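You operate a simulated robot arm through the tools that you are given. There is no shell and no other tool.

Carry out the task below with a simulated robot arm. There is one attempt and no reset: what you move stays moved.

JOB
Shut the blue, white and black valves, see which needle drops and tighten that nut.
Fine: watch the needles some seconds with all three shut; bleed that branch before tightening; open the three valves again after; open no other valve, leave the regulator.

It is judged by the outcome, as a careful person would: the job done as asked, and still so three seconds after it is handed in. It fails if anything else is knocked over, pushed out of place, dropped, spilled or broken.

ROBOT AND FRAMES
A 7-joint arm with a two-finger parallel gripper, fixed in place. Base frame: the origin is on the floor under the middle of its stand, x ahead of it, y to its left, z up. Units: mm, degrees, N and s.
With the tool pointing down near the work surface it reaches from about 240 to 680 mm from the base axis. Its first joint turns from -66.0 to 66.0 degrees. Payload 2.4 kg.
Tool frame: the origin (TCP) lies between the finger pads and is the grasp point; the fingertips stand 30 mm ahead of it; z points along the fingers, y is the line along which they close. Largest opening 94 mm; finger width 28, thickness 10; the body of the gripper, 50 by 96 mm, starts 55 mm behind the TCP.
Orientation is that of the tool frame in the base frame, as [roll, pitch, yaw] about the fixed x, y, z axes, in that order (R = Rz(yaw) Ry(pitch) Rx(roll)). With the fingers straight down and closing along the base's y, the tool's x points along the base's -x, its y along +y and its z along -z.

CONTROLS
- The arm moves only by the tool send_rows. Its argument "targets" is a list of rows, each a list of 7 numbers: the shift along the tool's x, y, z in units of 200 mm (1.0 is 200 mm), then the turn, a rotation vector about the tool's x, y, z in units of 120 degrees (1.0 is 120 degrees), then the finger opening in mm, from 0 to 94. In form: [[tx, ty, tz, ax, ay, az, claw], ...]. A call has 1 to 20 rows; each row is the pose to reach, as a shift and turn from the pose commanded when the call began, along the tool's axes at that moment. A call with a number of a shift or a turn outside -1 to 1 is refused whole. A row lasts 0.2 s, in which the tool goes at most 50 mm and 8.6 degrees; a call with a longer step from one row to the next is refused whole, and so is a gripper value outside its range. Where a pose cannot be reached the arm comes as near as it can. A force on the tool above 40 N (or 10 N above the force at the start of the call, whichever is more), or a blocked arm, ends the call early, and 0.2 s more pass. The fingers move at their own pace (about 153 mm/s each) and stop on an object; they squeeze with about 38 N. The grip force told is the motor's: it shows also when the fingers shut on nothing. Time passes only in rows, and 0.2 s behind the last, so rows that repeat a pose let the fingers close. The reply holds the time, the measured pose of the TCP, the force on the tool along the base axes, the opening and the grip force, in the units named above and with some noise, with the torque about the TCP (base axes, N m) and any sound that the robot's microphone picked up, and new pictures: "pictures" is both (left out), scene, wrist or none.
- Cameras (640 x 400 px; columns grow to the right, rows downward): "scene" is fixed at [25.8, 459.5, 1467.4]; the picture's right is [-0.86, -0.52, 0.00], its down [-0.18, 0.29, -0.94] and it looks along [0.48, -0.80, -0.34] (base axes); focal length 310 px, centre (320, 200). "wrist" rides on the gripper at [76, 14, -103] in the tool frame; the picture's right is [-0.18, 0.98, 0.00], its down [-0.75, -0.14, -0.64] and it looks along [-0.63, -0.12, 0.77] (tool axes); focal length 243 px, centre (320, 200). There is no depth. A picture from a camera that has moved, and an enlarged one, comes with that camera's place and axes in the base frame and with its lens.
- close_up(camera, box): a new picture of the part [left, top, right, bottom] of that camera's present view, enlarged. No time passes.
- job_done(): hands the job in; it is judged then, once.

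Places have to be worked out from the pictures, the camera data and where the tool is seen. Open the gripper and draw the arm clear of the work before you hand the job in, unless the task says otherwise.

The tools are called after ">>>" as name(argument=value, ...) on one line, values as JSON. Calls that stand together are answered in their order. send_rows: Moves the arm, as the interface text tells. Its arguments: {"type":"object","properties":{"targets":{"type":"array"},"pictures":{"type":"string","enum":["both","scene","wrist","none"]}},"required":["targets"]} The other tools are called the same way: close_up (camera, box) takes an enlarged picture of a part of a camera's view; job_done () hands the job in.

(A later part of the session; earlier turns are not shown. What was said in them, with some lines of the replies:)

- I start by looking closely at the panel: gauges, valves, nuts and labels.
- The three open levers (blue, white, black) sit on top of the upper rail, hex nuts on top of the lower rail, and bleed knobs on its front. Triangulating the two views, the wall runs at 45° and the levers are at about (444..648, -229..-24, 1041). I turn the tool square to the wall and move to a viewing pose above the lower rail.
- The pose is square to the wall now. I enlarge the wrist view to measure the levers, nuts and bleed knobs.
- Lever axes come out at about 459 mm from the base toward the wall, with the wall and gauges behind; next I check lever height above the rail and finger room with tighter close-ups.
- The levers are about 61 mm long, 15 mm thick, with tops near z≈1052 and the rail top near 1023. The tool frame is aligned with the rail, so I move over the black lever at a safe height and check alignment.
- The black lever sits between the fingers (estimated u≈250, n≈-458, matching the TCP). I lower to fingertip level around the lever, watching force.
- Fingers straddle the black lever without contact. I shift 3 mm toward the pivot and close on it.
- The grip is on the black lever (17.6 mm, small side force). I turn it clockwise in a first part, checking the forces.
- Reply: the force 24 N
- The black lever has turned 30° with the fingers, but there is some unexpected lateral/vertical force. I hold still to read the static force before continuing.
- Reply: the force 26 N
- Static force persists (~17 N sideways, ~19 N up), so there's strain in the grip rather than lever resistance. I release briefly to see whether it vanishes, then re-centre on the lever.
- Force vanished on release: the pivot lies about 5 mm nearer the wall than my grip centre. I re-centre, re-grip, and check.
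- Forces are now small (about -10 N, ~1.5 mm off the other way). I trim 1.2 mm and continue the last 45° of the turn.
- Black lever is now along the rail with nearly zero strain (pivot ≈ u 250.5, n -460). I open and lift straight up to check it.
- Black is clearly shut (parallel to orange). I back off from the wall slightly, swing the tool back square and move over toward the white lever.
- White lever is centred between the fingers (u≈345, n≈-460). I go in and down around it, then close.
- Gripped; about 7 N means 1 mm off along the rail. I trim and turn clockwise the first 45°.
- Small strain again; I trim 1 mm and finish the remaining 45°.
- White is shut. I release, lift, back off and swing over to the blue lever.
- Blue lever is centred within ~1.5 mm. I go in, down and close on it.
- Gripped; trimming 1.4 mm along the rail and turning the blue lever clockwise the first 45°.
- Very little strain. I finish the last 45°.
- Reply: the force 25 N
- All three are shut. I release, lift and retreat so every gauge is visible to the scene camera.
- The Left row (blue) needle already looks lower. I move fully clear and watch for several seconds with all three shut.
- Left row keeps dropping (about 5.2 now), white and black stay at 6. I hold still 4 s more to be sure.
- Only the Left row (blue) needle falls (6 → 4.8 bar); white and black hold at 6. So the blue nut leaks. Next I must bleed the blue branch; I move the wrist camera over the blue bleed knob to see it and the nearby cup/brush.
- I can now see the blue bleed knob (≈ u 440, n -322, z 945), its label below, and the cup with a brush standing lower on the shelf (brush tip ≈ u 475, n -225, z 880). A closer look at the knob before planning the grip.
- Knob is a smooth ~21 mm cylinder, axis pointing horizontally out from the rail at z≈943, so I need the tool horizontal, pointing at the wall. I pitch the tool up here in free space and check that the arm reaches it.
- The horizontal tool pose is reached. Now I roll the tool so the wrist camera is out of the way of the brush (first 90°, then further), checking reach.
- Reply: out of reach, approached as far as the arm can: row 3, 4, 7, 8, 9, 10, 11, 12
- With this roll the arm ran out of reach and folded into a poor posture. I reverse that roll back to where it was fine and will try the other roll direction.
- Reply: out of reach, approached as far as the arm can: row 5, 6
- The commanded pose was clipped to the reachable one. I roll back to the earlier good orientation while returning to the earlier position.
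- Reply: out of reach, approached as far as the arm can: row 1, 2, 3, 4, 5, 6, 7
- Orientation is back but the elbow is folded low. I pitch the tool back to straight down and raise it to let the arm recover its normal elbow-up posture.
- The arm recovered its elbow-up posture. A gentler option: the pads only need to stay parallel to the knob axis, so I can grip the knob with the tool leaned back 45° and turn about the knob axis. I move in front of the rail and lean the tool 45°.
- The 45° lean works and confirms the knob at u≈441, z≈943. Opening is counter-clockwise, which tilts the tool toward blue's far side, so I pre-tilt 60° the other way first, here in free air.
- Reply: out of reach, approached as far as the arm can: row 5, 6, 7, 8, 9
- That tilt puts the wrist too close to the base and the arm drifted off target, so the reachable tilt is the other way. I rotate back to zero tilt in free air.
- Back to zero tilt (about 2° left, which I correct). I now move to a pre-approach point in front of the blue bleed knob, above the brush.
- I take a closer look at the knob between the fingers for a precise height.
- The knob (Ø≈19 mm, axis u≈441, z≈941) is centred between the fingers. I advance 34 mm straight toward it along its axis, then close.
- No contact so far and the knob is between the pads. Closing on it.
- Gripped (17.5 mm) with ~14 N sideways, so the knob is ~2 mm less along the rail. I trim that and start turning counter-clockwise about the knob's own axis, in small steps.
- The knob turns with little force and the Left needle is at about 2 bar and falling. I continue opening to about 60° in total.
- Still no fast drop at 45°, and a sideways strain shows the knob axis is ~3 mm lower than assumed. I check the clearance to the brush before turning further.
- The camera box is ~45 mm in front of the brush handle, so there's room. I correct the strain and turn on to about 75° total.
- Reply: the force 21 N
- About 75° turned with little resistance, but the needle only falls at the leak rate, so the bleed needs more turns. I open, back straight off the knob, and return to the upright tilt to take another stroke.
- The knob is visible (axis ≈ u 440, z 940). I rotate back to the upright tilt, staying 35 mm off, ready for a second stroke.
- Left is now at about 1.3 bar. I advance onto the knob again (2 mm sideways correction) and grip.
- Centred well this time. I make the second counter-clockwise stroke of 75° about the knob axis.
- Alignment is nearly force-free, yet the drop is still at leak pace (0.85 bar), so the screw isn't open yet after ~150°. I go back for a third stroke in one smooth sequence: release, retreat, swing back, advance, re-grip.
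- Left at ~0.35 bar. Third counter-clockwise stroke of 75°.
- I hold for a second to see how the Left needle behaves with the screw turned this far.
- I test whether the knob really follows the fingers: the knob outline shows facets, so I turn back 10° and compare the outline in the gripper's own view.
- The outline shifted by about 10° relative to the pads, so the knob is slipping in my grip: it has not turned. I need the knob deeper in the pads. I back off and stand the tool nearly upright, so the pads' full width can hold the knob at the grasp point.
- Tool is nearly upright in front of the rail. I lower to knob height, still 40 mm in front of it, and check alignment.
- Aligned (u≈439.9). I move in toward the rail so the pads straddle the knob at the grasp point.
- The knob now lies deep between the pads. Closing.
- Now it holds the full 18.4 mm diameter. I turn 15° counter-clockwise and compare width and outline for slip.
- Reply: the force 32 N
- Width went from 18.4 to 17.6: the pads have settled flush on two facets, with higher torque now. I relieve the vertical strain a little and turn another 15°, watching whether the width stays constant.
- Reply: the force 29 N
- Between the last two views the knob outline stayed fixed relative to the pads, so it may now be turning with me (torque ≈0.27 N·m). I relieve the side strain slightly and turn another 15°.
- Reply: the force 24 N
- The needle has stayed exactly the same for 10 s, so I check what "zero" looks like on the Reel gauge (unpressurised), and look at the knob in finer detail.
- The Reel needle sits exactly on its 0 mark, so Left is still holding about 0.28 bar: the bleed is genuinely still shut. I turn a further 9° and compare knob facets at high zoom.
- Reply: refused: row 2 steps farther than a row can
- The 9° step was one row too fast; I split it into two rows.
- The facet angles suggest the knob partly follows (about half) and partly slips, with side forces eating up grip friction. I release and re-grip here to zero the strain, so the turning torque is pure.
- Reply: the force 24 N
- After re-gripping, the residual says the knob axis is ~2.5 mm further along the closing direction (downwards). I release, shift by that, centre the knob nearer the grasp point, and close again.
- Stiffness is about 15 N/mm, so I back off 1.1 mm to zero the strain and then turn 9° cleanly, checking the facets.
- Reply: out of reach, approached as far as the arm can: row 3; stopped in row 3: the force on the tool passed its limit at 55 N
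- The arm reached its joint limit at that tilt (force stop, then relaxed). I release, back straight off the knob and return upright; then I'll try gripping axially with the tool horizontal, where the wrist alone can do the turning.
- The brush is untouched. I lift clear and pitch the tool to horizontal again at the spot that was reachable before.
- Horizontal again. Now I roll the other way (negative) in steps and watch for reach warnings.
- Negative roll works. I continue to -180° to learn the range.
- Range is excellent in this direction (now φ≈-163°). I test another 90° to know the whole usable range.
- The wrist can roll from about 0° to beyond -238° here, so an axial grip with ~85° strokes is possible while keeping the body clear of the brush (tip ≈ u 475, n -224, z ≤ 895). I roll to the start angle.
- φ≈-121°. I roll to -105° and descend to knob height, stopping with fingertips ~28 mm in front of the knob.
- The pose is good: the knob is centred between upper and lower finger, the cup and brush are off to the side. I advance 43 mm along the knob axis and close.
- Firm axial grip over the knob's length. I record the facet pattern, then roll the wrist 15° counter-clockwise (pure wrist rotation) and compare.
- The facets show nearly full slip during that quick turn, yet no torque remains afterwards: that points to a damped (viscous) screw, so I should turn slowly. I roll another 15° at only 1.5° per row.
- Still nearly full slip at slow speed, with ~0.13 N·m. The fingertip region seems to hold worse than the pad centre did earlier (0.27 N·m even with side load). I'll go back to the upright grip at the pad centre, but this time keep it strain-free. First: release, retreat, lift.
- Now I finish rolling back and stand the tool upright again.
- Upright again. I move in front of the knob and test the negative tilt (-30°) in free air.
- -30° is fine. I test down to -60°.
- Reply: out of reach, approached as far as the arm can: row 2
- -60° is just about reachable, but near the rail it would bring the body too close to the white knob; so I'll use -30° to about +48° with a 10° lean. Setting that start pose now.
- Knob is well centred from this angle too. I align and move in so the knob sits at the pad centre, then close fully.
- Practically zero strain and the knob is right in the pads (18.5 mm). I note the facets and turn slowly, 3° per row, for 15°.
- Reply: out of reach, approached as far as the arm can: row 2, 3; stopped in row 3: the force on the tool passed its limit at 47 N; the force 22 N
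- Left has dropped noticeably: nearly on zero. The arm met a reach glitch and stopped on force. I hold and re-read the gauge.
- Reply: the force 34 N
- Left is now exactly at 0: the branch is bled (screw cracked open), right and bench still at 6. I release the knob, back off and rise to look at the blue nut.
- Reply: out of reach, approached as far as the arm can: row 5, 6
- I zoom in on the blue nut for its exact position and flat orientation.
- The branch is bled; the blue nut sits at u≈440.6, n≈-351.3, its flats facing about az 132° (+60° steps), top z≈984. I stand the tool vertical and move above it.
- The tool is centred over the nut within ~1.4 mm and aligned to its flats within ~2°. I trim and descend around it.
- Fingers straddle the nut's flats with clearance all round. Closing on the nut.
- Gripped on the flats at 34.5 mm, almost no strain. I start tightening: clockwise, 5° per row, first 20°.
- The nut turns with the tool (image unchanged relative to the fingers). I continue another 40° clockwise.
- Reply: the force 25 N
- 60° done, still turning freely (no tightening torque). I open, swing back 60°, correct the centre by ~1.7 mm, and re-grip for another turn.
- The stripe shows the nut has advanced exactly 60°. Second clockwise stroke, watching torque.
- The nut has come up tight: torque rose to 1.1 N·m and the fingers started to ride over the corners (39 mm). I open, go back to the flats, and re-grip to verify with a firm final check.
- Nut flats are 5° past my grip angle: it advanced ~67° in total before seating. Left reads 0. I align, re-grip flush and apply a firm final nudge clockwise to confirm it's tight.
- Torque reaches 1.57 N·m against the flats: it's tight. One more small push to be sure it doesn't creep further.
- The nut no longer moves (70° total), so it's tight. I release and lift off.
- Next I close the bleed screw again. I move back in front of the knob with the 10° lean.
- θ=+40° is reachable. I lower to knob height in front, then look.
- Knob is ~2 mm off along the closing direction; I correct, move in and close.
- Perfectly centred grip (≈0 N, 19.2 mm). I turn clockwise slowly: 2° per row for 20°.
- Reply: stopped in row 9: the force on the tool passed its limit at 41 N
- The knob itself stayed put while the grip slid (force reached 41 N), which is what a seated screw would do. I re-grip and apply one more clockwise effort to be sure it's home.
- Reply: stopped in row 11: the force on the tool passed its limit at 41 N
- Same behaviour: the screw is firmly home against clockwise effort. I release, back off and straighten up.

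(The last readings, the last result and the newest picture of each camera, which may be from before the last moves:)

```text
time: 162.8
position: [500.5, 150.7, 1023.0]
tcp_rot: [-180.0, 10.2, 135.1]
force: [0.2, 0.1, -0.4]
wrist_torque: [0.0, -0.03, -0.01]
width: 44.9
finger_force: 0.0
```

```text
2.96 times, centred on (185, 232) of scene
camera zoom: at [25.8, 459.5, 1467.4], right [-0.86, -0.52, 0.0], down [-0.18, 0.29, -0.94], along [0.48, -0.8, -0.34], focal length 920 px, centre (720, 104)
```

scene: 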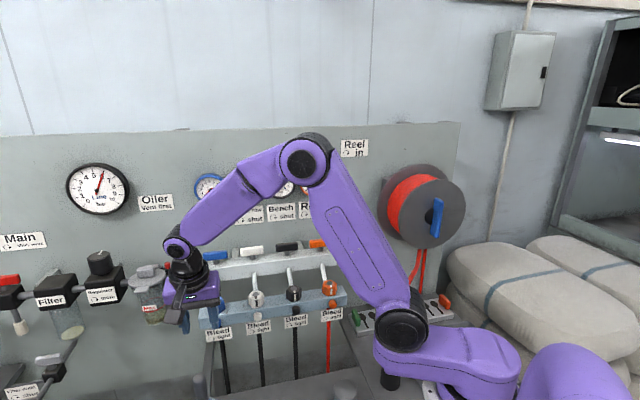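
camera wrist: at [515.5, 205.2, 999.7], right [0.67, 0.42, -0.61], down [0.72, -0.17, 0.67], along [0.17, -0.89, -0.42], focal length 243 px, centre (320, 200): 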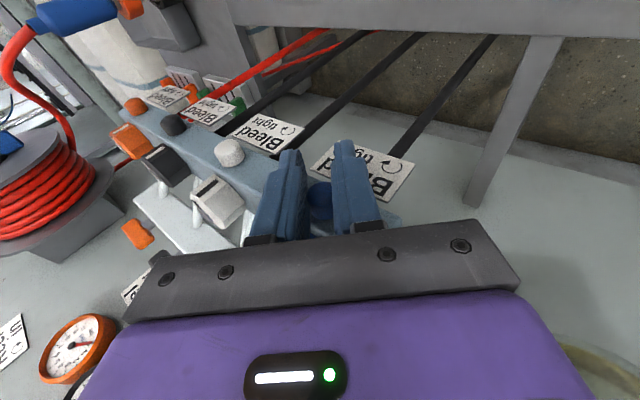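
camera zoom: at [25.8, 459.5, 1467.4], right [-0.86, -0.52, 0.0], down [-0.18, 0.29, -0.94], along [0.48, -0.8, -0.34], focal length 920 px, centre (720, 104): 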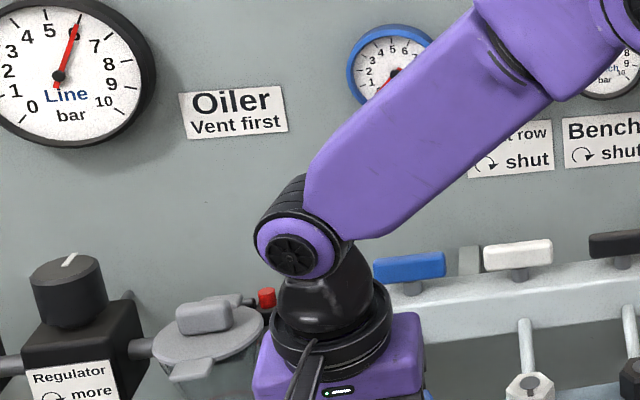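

Now to reopen the valves, starting with blue. I move above the blue lever.

>>> send_rows(targets=[[-0.15, -0.02, -0.16, 0, 0.017, 0, 45], [-0.35, -0.04, -0.22, 0, 0.034, 0, 45], [-0.57, -0.06, -0.28, 0, 0.051, 0, 45], [-0.79, -0.08, -0.33, 0, 0.068, 0, 45], [-0.995, -0.1025, -0.375, 0, 0.085, 0, 45], [-0.995, -0.1025, -0.375, 0, 0.085, 0, 45]], pictures="none")

>>> send_rows(targets=[[0, 0, 0, 0, 0, 0.068, 45], [0, 0, 0, 0, 0, 0.136, 45], [0, 0, 0, 0, 0, 0.204, 45], [0, 0, 0, 0, 0, 0.272, 45], [0, 0, 0, 0, 0, 0.34, 45], [0, 0, 0, 0, 0, 0.408, 45], [0, 0, 0, 0, 0, 0.476, 45], [0, 0, 0, 0, 0, 0.544, 45], [0, 0, 0, 0, 0, 0.612, 45], [0, 0, 0, 0, 0, 0.68, 45], [0, 0, 0, 0, 0, 0.75, 45], [0, 0, 0, 0, 0, 0.75, 45]], pictures="both")

```text
time: 164.2
position: [617.2, 7.8, 1130.6]
tcp_rot: [-179.9, 0.0, 135.2]
force: [0.1, -0.6, 0.2]
wrist_torque: [0.04, 0.0, -0.01]
width: 44.8
finger_force: 0.0
```

```text
time: 166.8
position: [614.7, 5.3, 1131.6]
tcp_rot: [179.9, -0.1, 45.0]
force: [0.0, 0.1, 0.4]
wrist_torque: [0.02, 0.0, -0.03]
width: 44.8
finger_force: 0.1
camera wrist: at [679.7, 48.6, 1233.8], right [0.56, -0.83, 0.0], down [-0.63, -0.43, 0.64], along [-0.53, -0.36, -0.77], focal length 243 px, centre (320, 200)
```

scene: 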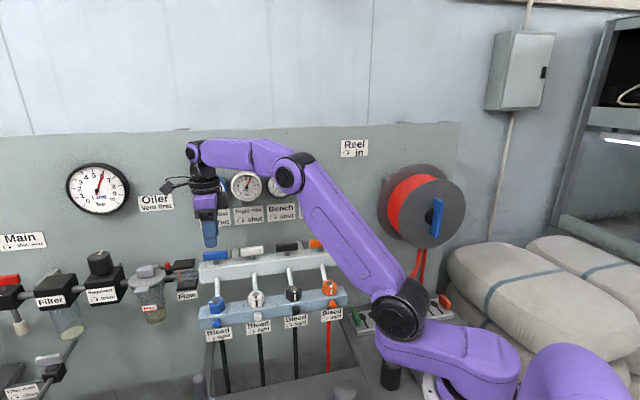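
wrist: 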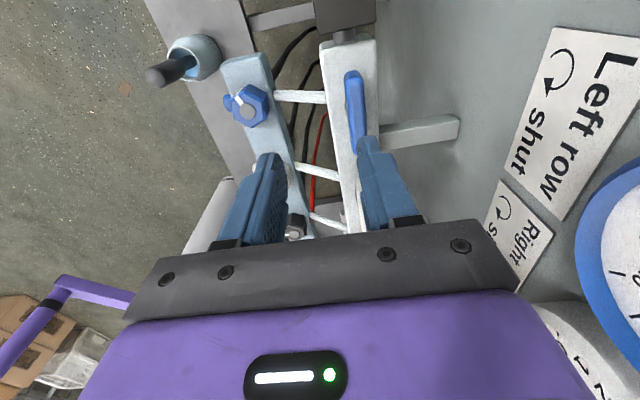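

Above the blue lever with the tool turned along the rail. I shift in, descend and grip.

>>> send_rows(targets=[[0.0065, 0.1465, 0.03, 0, 0, 0, 45], [0.0065, 0.1465, 0.15, 0, 0, 0, 45], [0.0065, 0.1465, 0.28, 0, 0, 0, 45], [0.0065, 0.1465, 0.35, 0, 0, 0, 45], [0.0065, 0.1465, 0.35, 0, 0, 0, 30], [0.0065, 0.1465, 0.35, 0, 0, 0, 10], [0.0065, 0.1465, 0.35, 0, 0, 0, 5], [0.0065, 0.1465, 0.35, 0, 0, 0, 5]], pictures="wrist")

```text
time: 168.6
position: [636.5, -14.6, 1059.2]
tcp_rot: [179.9, -0.1, 45.2]
force: [4.5, -0.5, -2.2]
wrist_torque: [0.28, -0.38, -0.02]
width: 17.4
finger_force: 45.4
camera wrist: at [700.5, 28.4, 1162.4], right [0.57, -0.82, 0.0], down [-0.63, -0.43, 0.64], along [-0.53, -0.36, -0.77], focal length 243 px, centre (320, 200)
```

wrist: 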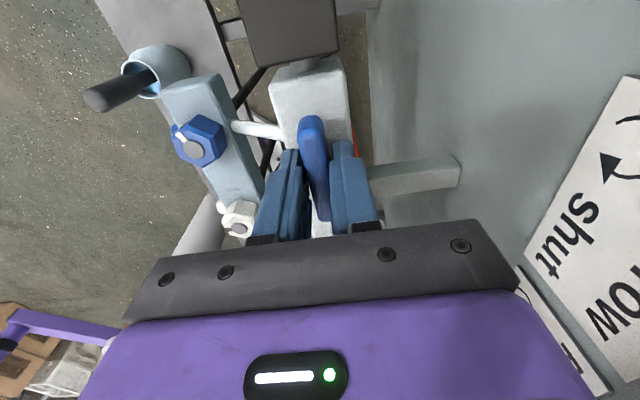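

Well centred on the blue lever. I turn it back counter-clockwise 90° to open.

>>> send_rows(targets=[[0, 0.001, 0, 0, 0, -0.0625, 5], [0, 0.001, 0, 0, 0, -0.125, 5], [0, 0.001, 0, 0, 0, -0.1875, 5], [0, 0.001, 0, 0, 0, -0.25, 5], [0, 0.001, 0, 0, 0, -0.3125, 5], [0, 0.001, 0, 0, 0, -0.375, 5]], pictures="scene")

>>> close_up(camera="scene", box=[150, 160, 250, 300])

```text
time: 170.0
position: [636.6, -15.0, 1060.3]
tcp_rot: [-179.7, 0.2, 90.3]
force: [-10.4, 0.6, -14.6]
wrist_torque: [-0.34, 0.06, 0.03]
width: 17.4
finger_force: 45.2
```

scene: 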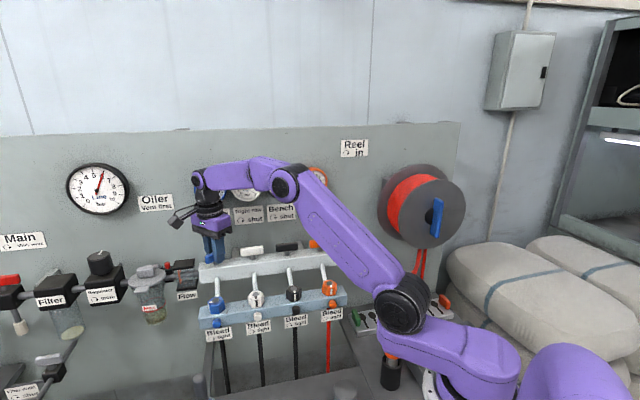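

```text
2.86 times, centred on (200, 230) of scene
camera zoom: at [25.8, 459.5, 1467.4], right [-0.86, -0.52, 0.0], down [-0.18, 0.29, -0.94], along [0.48, -0.8, -0.34], focal length 887 px, centre (663, 114)
```

zoom: 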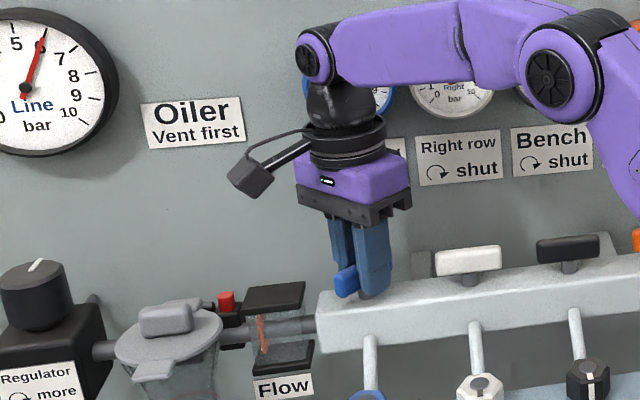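

45° done. I trim and finish opening the blue lever.

>>> send_rows(targets=[[0, -0.004, 0, 0, 0, -0.0625, 5], [0, -0.004, 0, 0, 0, -0.125, 5], [0, -0.004, 0, 0, 0, -0.1875, 5], [0, -0.004, 0, 0, 0, -0.25, 5], [0, -0.004, 0, 0, 0, -0.3125, 5], [0, -0.004, 0, 0, 0, -0.375, 5], [0, -0.004, 0, 0, 0, -0.375, 5]], pictures="both")

>>> close_up(camera="scene", box=[150, 160, 250, 300])

```text
time: 171.6
position: [636.9, -14.8, 1061.5]
tcp_rot: [-179.9, -0.1, 135.2]
force: [-2.4, 0.5, -26.1]
wrist_torque: [-0.6, -0.63, -0.18]
width: 17.4
finger_force: 45.0
camera wrist: at [593.6, 48.2, 1162.6], right [0.82, 0.57, 0.0], down [0.44, -0.63, 0.64], along [0.36, -0.53, -0.77], focal length 243 px, centre (320, 200)
```

scene: 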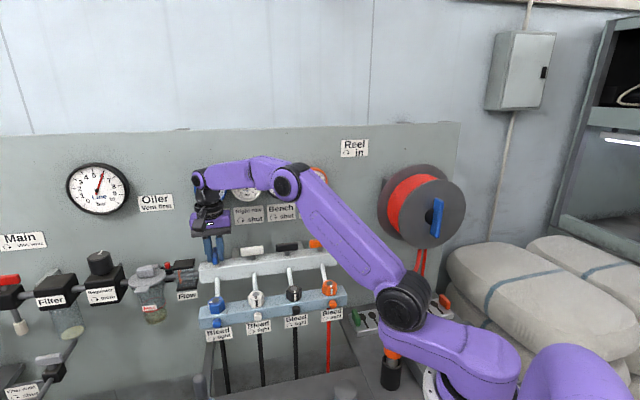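
wrist: 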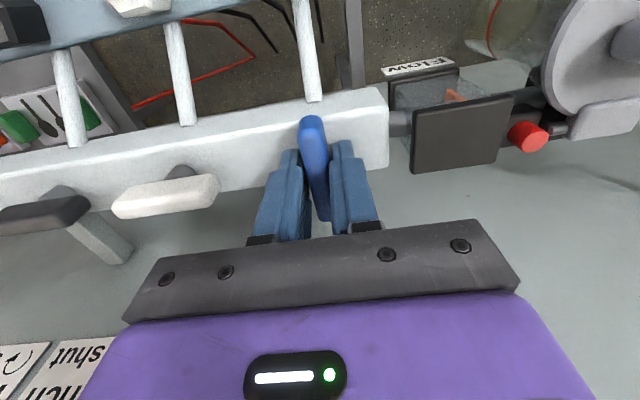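

```text
2.86 times, centred on (200, 230) of scene
camera zoom: at [26.3, 459.6, 1467.4], right [-0.86, -0.52, 0.0], down [-0.18, 0.29, -0.94], along [0.48, -0.8, -0.34], focal length 887 px, centre (663, 114)
```

zoom: 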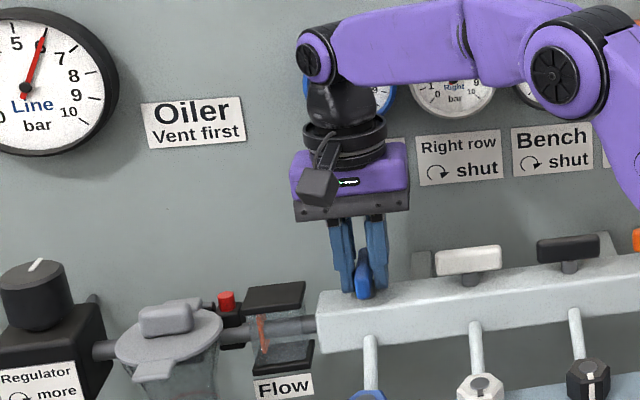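

Blue is open again. I release, lift, and move on to white.

>>> send_rows(targets=[[0, 0, 0, 0, 0, 0, 35], [0, 0, 0, 0, 0, 0, 45], [0, 0, -0.17, 0, 0, 0, 45], [0, 0, -0.35, 0, 0, 0, 45], [0.15, 0, -0.35, 0, 0, 0.05, 45], [0.15, -0.05, -0.35, 0, 0, 0.115, 45], [0.15, -0.1, -0.35, 0, 0, 0.18, 45], [0.15, -0.15, -0.35, 0, 0, 0.245, 45], [0.15, -0.2, -0.35, 0, 0, 0.31, 45], [0.15, -0.25, -0.35, 0, 0, 0.375, 45], [0.15, -0.3, -0.35, 0, 0, 0.44, 45], [0.15, -0.35, -0.35, 0, 0, 0.505, 45], [0.15, -0.4, -0.35, 0, 0, 0.57, 45], [0.15, -0.44, -0.35, 0, 0, 0.635, 45], [0.15, -0.473, -0.35, 0, 0, 0.7, 45], [0.15, -0.473, -0.35, 0, 0, 0.75, 45], [0.15, -0.473, -0.35, 0, 0, 0.75, 45]], pictures="both")

>>> close_up(camera="scene", box=[150, 160, 250, 300])

>>> close_up(camera="scene", box=[165, 250, 215, 300])

```text
time: 175.2
position: [550.1, -60.7, 1131.7]
tcp_rot: [-180.0, 0.0, 45.0]
force: [0.1, 0.5, -0.7]
wrist_torque: [0.02, 0.03, -0.01]
width: 45.2
finger_force: 0.0
camera wrist: at [614.0, -17.5, 1233.3], right [0.57, -0.82, 0.0], down [-0.63, -0.43, 0.64], along [-0.53, -0.36, -0.77], focal length 243 px, centre (320, 200)
```

scene: 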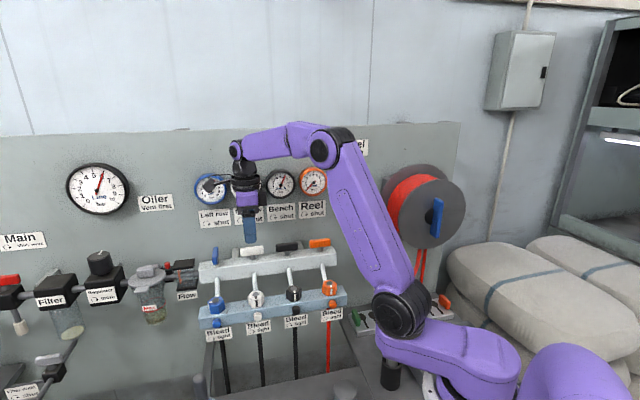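
wrist: 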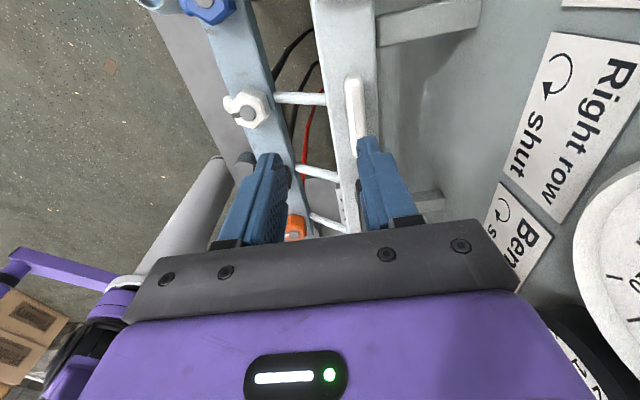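

```text
2.86 times, centred on (200, 230) of scene
camera zoom: at [25.8, 459.5, 1467.4], right [-0.86, -0.52, 0.0], down [-0.18, 0.29, -0.94], along [0.48, -0.8, -0.34], focal length 887 px, centre (663, 114)
```

zoom: 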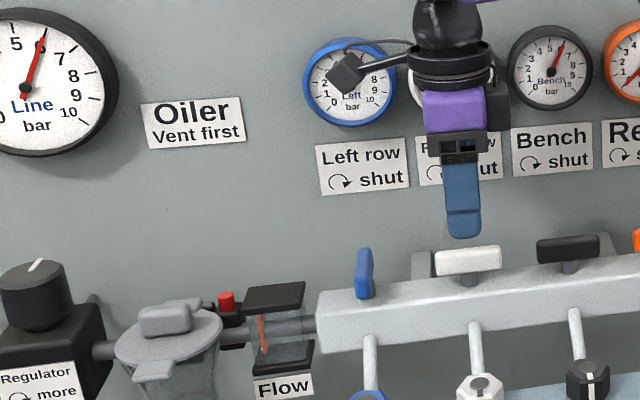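

```text
8.00 times, centred on (190, 275) of scene
camera zoom: at [25.8, 459.5, 1467.4], right [-0.86, -0.52, 0.0], down [-0.18, 0.29, -0.94], along [0.48, -0.8, -0.34], focal length 2483 px, centre (1360, -400)
```

zoom: 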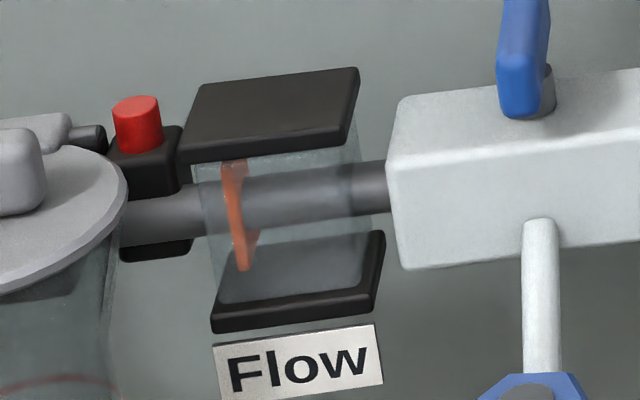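

The flow flag hangs straight down with blue open, so no leak flow. On to white: shift in, descend, grip.

>>> send_rows(targets=[[-0.0025, 0.142, 0.03, 0, 0, 0, 45], [-0.0025, 0.142, 0.15, 0, 0, 0, 45], [-0.0025, 0.142, 0.28, 0, 0, 0, 45], [-0.0025, 0.142, 0.35, 0, 0, 0, 45], [-0.0025, 0.142, 0.35, 0, 0, 0, 30], [-0.0025, 0.142, 0.35, 0, 0, 0, 10], [-0.0025, 0.142, 0.35, 0, 0, 0, 5], [-0.0025, 0.142, 0.35, 0, 0, 0, 5]], pictures="wrist")

>>> close_up(camera="scene", box=[190, 160, 250, 215])

```text
time: 177.0
position: [570.9, -80.8, 1060.8]
tcp_rot: [179.8, -0.1, 45.1]
force: [14.8, -8.1, -6.1]
wrist_torque: [0.47, -0.53, 0.01]
width: 17.3
finger_force: 44.8
camera wrist: at [633.8, -38.1, 1163.3], right [0.57, -0.82, 0.0], down [-0.63, -0.43, 0.64], along [-0.53, -0.36, -0.77], focal length 243 px, centre (320, 200)
```

wrist: 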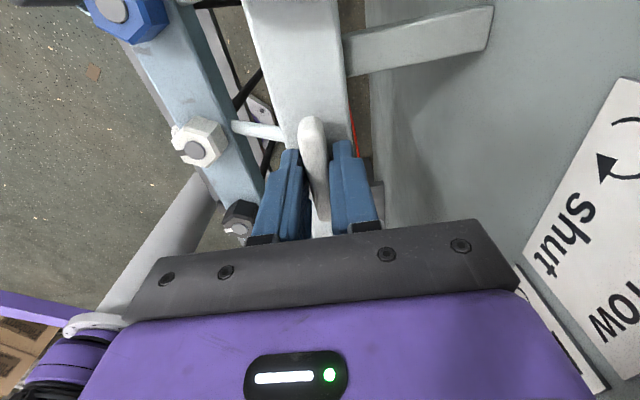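

```text
7.27 times, centred on (220, 188) of scene
camera zoom: at [26.4, 459.2, 1467.5], right [-0.86, -0.52, 0.0], down [-0.18, 0.3, -0.94], along [0.48, -0.8, -0.34], focal length 2257 px, centre (1047, 291)
```

zoom: 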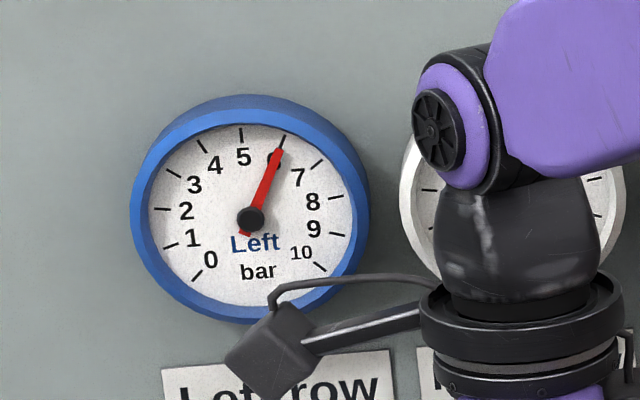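

Left is back at 6 bar. White lever gripped; I trim 1 mm and open it counter-clockwise.

>>> send_rows(targets=[[0, 0.0055, 0, 0, 0, -0.0625, 5], [0, 0.0055, 0, 0, 0, -0.125, 5], [0, 0.0055, 0, 0, 0, -0.1875, 5], [0, 0.0055, 0, 0, 0, -0.25, 5], [0, 0.0055, 0, 0, 0, -0.3125, 5], [0, 0.0055, 0, 0, 0, -0.375, 5]], pictures="none")

```text
time: 178.4
position: [568.9, -80.7, 1059.7]
tcp_rot: [-179.8, -0.1, 90.5]
force: [3.3, 1.7, -7.8]
wrist_torque: [0.1, 0.05, 0.03]
width: 17.5
finger_force: 45.2
```

Almost no strain; I finish the last 45°.

>>> send_rows(targets=[[0, 0.001, 0, 0, 0, -0.0625, 5], [0, 0.001, 0, 0, 0, -0.125, 5], [0, 0.001, 0, 0, 0, -0.1875, 5], [0, 0.001, 0, 0, 0, -0.25, 5], [0, 0.001, 0, 0, 0, -0.3125, 5], [0, 0.001, 0, 0, 0, -0.375, 5], [0, 0.001, 0, 0, 0, -0.375, 5]], pictures="both")

>>> close_up(camera="scene", box=[180, 150, 300, 290])

```text
time: 180.0
position: [567.5, -81.5, 1060.8]
tcp_rot: [180.0, 0.0, 135.2]
force: [-3.6, 3.9, -10.0]
wrist_torque: [-0.17, -0.21, -0.19]
width: 17.3
finger_force: 45.3
camera wrist: at [525.6, -18.4, 1163.2], right [0.82, 0.57, 0.0], down [0.44, -0.63, 0.64], along [0.36, -0.53, -0.77], focal length 243 px, centre (320, 200)
```

scene: 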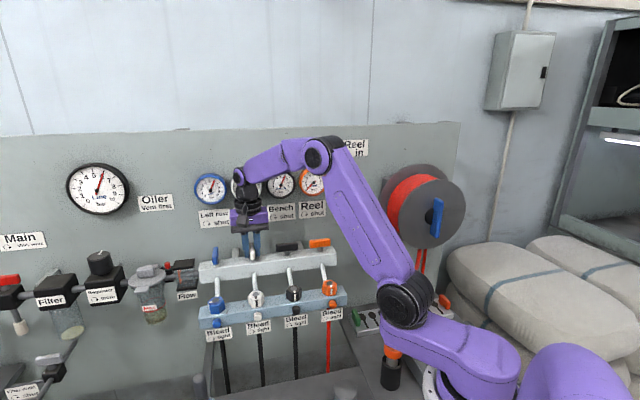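
wrist: 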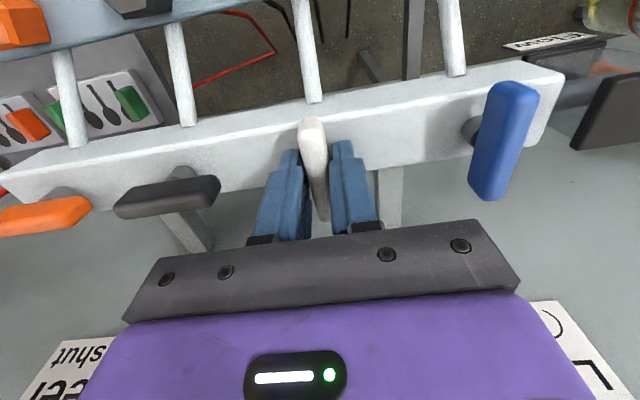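

```text
2.86 times, centred on (240, 220) of scene
camera zoom: at [25.9, 459.6, 1467.3], right [-0.86, -0.52, 0.0], down [-0.18, 0.29, -0.94], along [0.48, -0.8, -0.34], focal length 887 px, centre (549, 143)
```

zoom: 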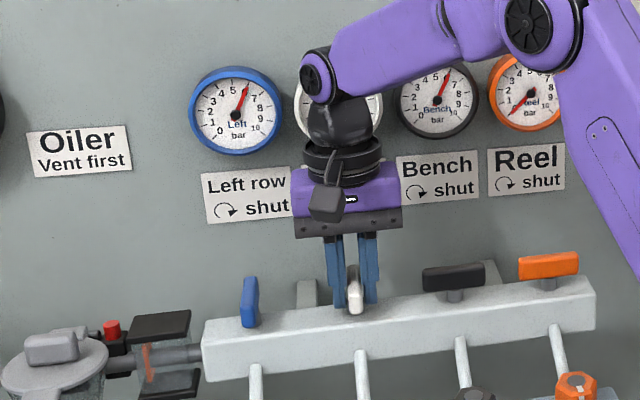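

White is open. Release, lift and move to black.

>>> send_rows(targets=[[0, 0, 0, 0, 0, 0, 35], [0, 0, 0, 0, 0, 0, 45], [0, 0, -0.17, 0, 0, 0, 45], [0, 0, -0.35, 0, 0, 0, 45], [0.15, 0, -0.35, 0, 0, 0.05, 45], [0.15, -0.05, -0.35, 0, 0, 0.115, 45], [0.15, -0.1, -0.35, 0, 0, 0.18, 45], [0.15, -0.15, -0.35, 0, 0, 0.245, 45], [0.15, -0.2, -0.35, 0, 0, 0.31, 45], [0.15, -0.25, -0.35, 0, 0, 0.375, 45], [0.15, -0.3, -0.35, 0, 0, 0.44, 45], [0.15, -0.35, -0.35, 0, 0, 0.505, 45], [0.15, -0.4, -0.35, 0, 0, 0.57, 45], [0.15, -0.44, -0.35, 0, 0, 0.635, 45], [0.15, -0.473, -0.35, 0, 0, 0.7, 45], [0.15, -0.473, -0.35, 0, 0, 0.75, 45], [0.15, -0.473, -0.35, 0, 0, 0.75, 45]], pictures="wrist")

```text
time: 183.6
position: [481.1, -127.2, 1131.3]
tcp_rot: [180.0, -0.1, 45.0]
force: [-0.2, -0.5, 0.2]
wrist_torque: [-0.01, 0.03, 0.0]
width: 44.6
finger_force: 0.1
camera wrist: at [546.4, -84.6, 1233.3], right [0.57, -0.82, 0.0], down [-0.63, -0.43, 0.64], along [-0.53, -0.36, -0.77], focal length 243 px, centre (320, 200)
```

wrist: 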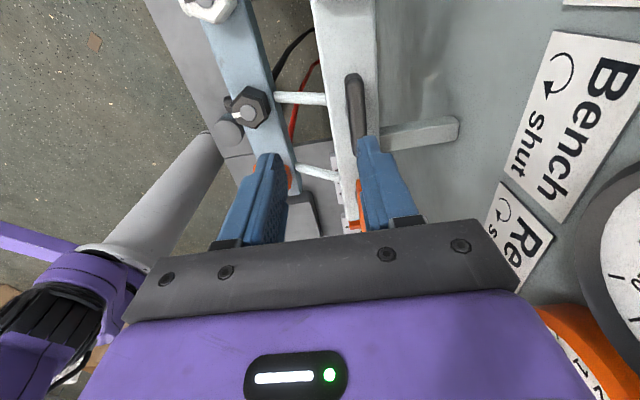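

Over the black lever. Shift in, descend, grip.

>>> send_rows(targets=[[0.001, 0.148, 0.03, 0, 0, 0, 45], [0.001, 0.148, 0.15, 0, 0, 0, 45], [0.001, 0.148, 0.28, 0, 0, 0, 45], [0.001, 0.148, 0.35, 0, 0, 0, 45], [0.001, 0.148, 0.35, 0, 0, 0, 30], [0.001, 0.148, 0.35, 0, 0, 0, 10], [0.001, 0.148, 0.35, 0, 0, 0, 5], [0.001, 0.148, 0.35, 0, 0, 0, 5]], pictures="wrist")

```text
time: 185.4
position: [501.6, -148.0, 1061.5]
tcp_rot: [-179.9, 0.0, 45.1]
force: [-6.0, 3.0, -2.2]
wrist_torque: [0.17, -0.21, -0.02]
width: 17.4
finger_force: 44.8
camera wrist: at [567.0, -105.4, 1163.4], right [0.57, -0.82, 0.0], down [-0.63, -0.43, 0.64], along [-0.53, -0.36, -0.77], focal length 243 px, centre (320, 200)
```

wrist: 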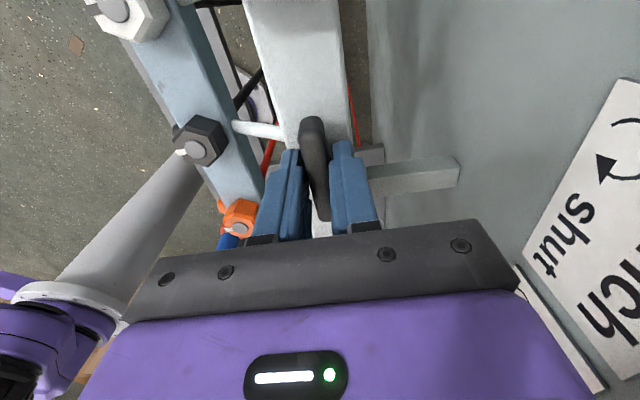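

Well centred. Turning the black lever counter-clockwise, first half.

>>> send_rows(targets=[[0, -0.002, 0, 0, 0, -0.0625, 5], [0, -0.002, 0, 0, 0, -0.125, 5], [0, -0.002, 0, 0, 0, -0.1875, 5], [0, -0.002, 0, 0, 0, -0.25, 5], [0, -0.002, 0, 0, 0, -0.3125, 5], [0, -0.002, 0, 0, 0, -0.375, 5]], pictures="none")

```text
time: 186.8
position: [502.5, -147.7, 1061.4]
tcp_rot: [-179.8, 0.1, 90.4]
force: [-3.6, 0.4, -12.5]
wrist_torque: [-0.42, 0.05, -0.04]
width: 17.4
finger_force: 44.8
```

Second half of the black lever.

>>> send_rows(targets=[[0, -0.001, 0, 0, 0, -0.0625, 5], [0, -0.001, 0, 0, 0, -0.125, 5], [0, -0.001, 0, 0, 0, -0.1875, 5], [0, -0.001, 0, 0, 0, -0.25, 5], [0, -0.001, 0, 0, 0, -0.3125, 5], [0, -0.001, 0, 0, 0, -0.375, 5], [0, -0.001, 0, 0, 0, -0.375, 5]], pictures="both")

>>> close_up(camera="scene", box=[180, 150, 340, 290])

```text
time: 188.4
position: [501.4, -148.2, 1062.2]
tcp_rot: [179.9, 0.2, 135.1]
force: [-0.2, -4.9, -6.9]
wrist_torque: [0.61, 0.57, -0.1]
width: 17.3
finger_force: 45.0
camera wrist: at [458.3, -85.3, 1163.5], right [0.82, 0.57, 0.0], down [0.43, -0.63, 0.64], along [0.37, -0.53, -0.77], focal length 243 px, centre (320, 200)
```

scene: 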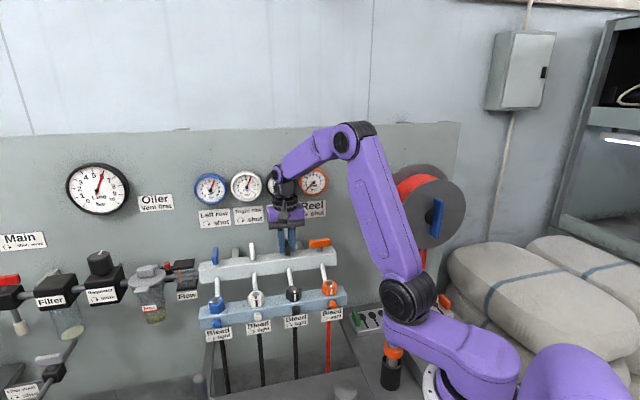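
wrist: 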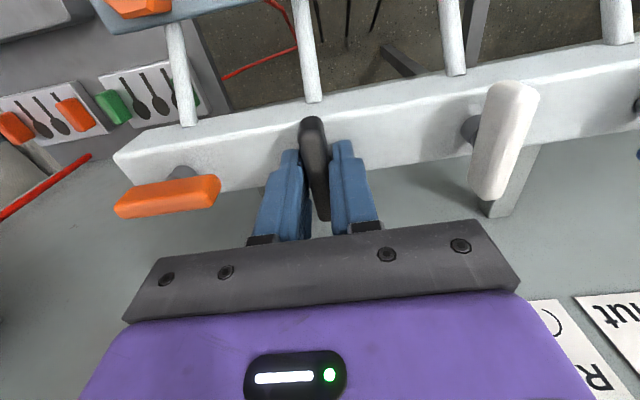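

```text
2.86 times, centred on (260, 220) of scene
camera zoom: at [26.0, 459.3, 1467.5], right [-0.86, -0.52, 0.0], down [-0.18, 0.3, -0.94], along [0.48, -0.8, -0.34], focal length 887 px, centre (491, 143)
```

zoom: 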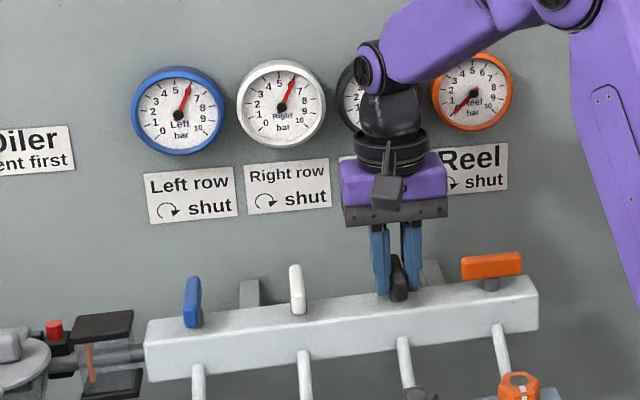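

All three levers are open. I release, lift and withdraw the arm to the parking position.

>>> send_rows(targets=[[0, 0, 0, 0, 0, 0, 35], [0, 0, 0, 0, 0, 0, 45], [0, 0, -0.17, 0, 0, 0, 45], [0, 0, -0.35, 0, 0, 0, 45], [0.15, -0.05, -0.45, 0, 0, 0, 45], [0.3, -0.15, -0.6, 0, 0, 0, 45], [0.45, -0.25, -0.75, 0, 0, 0, 45], [0.575, -0.35, -0.9, 0, 0, 0, 45], [0.575, -0.35, -0.9, 0, 0, 0, 45]], pictures="none")

>>> send_rows(targets=[[0, -0.06, -0.2, 0, 0, 0, 70], [0, -0.125, -0.45, 0, 0, 0, 90], [0, -0.125, -0.45, 0, 0, 0, 90], [0, -0.125, -0.45, 0, 0, 0, 90], [0, -0.125, -0.45, 0, 0, 0, 90], [0, -0.125, -0.45, 0, 0, 0, 90]], pictures="both")

>>> close_up(camera="scene", box=[180, 150, 360, 275])

>>> close_up(camera="scene", box=[165, 250, 215, 300])

>>> close_up(camera="scene", box=[190, 270, 350, 350])

```text
time: 190.4
position: [372.7, -115.5, 1242.1]
tcp_rot: [-180.0, 0.0, 135.1]
force: [0.6, -1.0, -0.6]
wrist_torque: [-0.04, -0.03, 0.0]
width: 44.9
finger_force: 0.0
```

```text
refused: row 2 steps farther than a row can; nothing moved
```

```text
3.20 times, centred on (270, 212) of scene
camera zoom: at [25.8, 459.5, 1467.4], right [-0.86, -0.52, 0.0], down [-0.18, 0.29, -0.94], along [0.48, -0.8, -0.34], focal length 993 px, centre (480, 160)
```

zoom: 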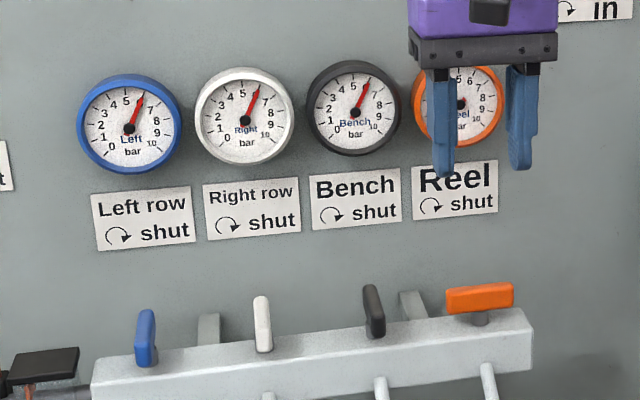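

```text
8.00 times, centred on (190, 275) of scene
camera zoom: at [25.8, 459.5, 1467.4], right [-0.86, -0.52, 0.0], down [-0.18, 0.29, -0.94], along [0.48, -0.8, -0.34], focal length 2483 px, centre (1360, -400)
```

zoom: 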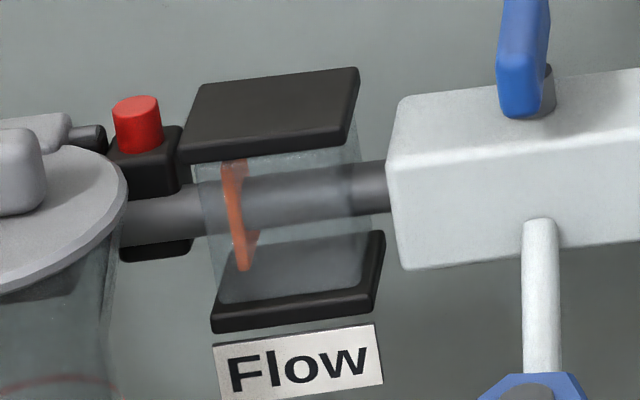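

```text
4.00 times, centred on (270, 310) of scene
camera zoom: at [25.8, 459.5, 1467.4], right [-0.86, -0.52, 0.0], down [-0.18, 0.29, -0.94], along [0.48, -0.8, -0.34], focal length 1241 px, centre (520, -240)
```

zoom: 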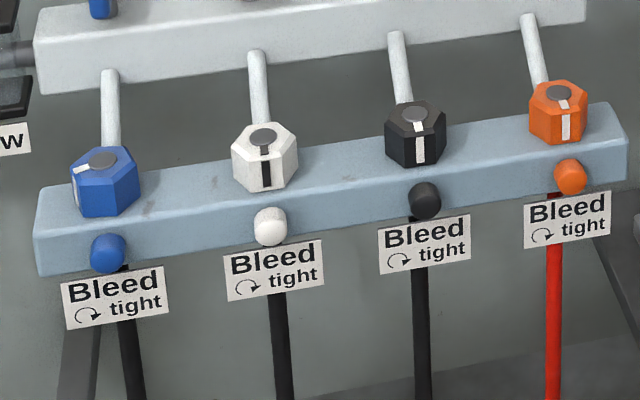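

All three needles read 6, the flow flag hangs straight (no leak flow; it was deflected at the start), and the three levers are open with orange still shut. I finish withdrawing the arm.

>>> send_rows(targets=[[0.03, -0.04, -0.15, 0, 0, 0, 60], [0.06, -0.08, -0.3, 0, 0, 0, 75], [0.1, -0.125, -0.45, 0, 0, 0, 90], [0.1, -0.125, -0.45, 0, 0, 0, 90], [0.1, -0.125, -0.45, 0, 0, 0, 90], [0.1, -0.125, -0.45, 0, 0, 0, 90], [0.1, -0.125, -0.45, 0, 0, 0, 90], [0.1, -0.125, -0.45, 0, 0, 0, 90], [0.1, -0.125, -0.45, 0, 0, 0, 90], [0.1, -0.125, -0.45, 0, 0, 0, 90]], pictures="both")

>>> close_up(camera="scene", box=[180, 150, 360, 275])

>>> close_up(camera="scene", box=[0, 220, 200, 400])

>>> close_up(camera="wrist", box=[320, 0, 640, 200])

```text
time: 192.6
position: [338.3, -121.1, 1331.8]
tcp_rot: [179.9, 0.0, 135.2]
force: [0.8, -0.3, -0.1]
wrist_torque: [0.04, -0.01, 0.01]
width: 90.1
finger_force: 0.1
camera wrist: at [295.6, -58.0, 1433.0], right [0.82, 0.57, 0.0], down [0.43, -0.63, 0.64], along [0.36, -0.53, -0.77], focal length 243 px, centre (320, 200)
```

scene: 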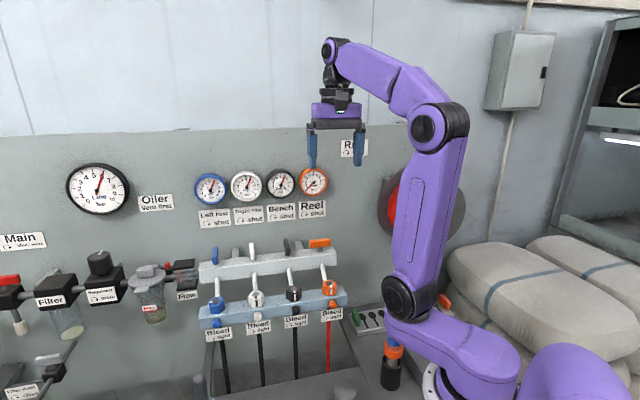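
wrist: 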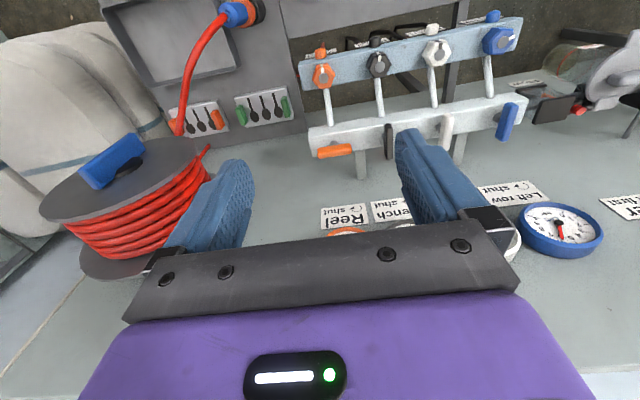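

```text
3.20 times, centred on (270, 212) of scene
camera zoom: at [25.8, 459.5, 1467.4], right [-0.86, -0.52, 0.0], down [-0.18, 0.29, -0.94], along [0.48, -0.8, -0.34], focal length 993 px, centre (480, 160)
```

zoom: 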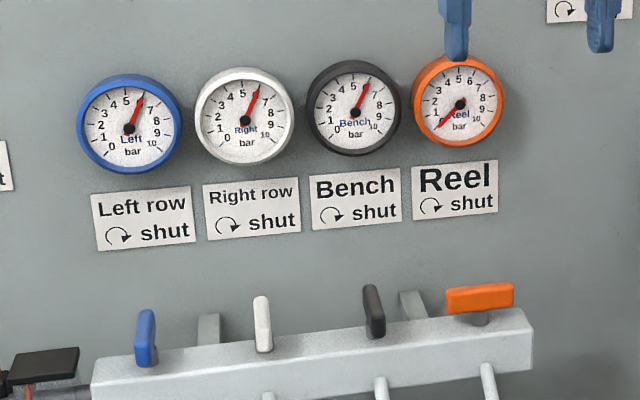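

```text
2.22 times, centred on (100, 310) of scene
camera zoom: at [25.8, 459.5, 1467.4], right [-0.86, -0.52, 0.0], down [-0.18, 0.29, -0.94], along [0.48, -0.8, -0.34], focal length 690 px, centre (809, -44)
```

zoom: 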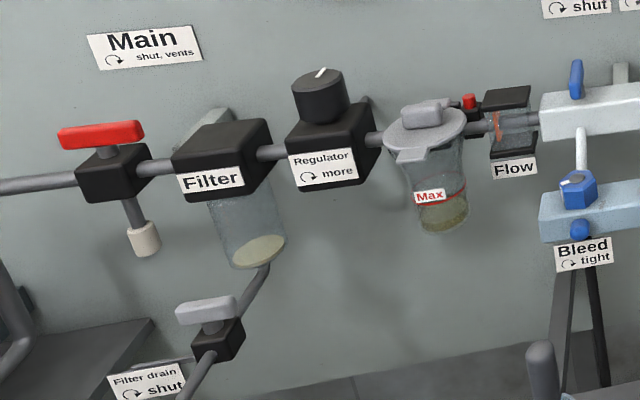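

```text
2.00 times, centred on (480, 100) of wrist
camera zoom: at [295.6, -58.0, 1433.0], right [0.82, 0.57, 0.0], down [0.43, -0.63, 0.64], along [0.36, -0.53, -0.77], focal length 485 px, centre (0, 400)
```

zoom: 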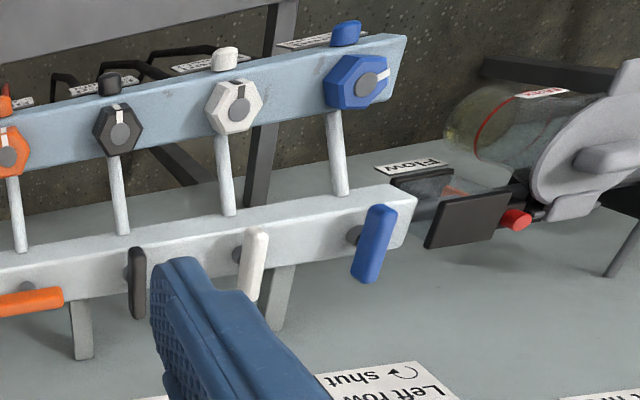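

The needles showed the blue (Left row) branch leaking. It is now bled, its nut is tight and its bleed screw is home. All three valves are open at 6 bar with no flow on the indicator, and nothing else has moved. The arm is clear with the gripper open, so I hand the job in.

>>> job_done()

```text
The job is handed in.
```

The leak was in the blue (Left row) branch. I bled it, tightened its nut and reopened the blue, white and black valves. The job is handed in.

- **Finding the leak:** With all three valves shut I watched the needles for several seconds. Only Left row fell, from 6 to about 4.8 bar. Right row and Bench stayed at 6.
- **Bleeding:** The leak alone stopped at about 0.3 bar. The round bleed knob slipped in the gripper on most tries and stopped the arm on its force limit a few times. I finally got it cracked open just enough to drop Left row to 0.
- **Tightening:** The nut turned about 70° clockwise, then stopped hard at about 1.5 N·m.
- **Closing the bleed:** I turned the knob back clockwise twice and it did not move either time. I can't tell from that alone whether it was fully seated or slipping again. After reopening, all three gauges read 6 bar and the flow indicator hangs straight down. It was tilted at the start, so the bleed appears shut. I did not shut the blue valve again for a pressure-hold test.

I did not touch the orange valve, the other bleed screws or the regulator. The last pictures show nothing knocked over, and the arm is clear with the gripper open.
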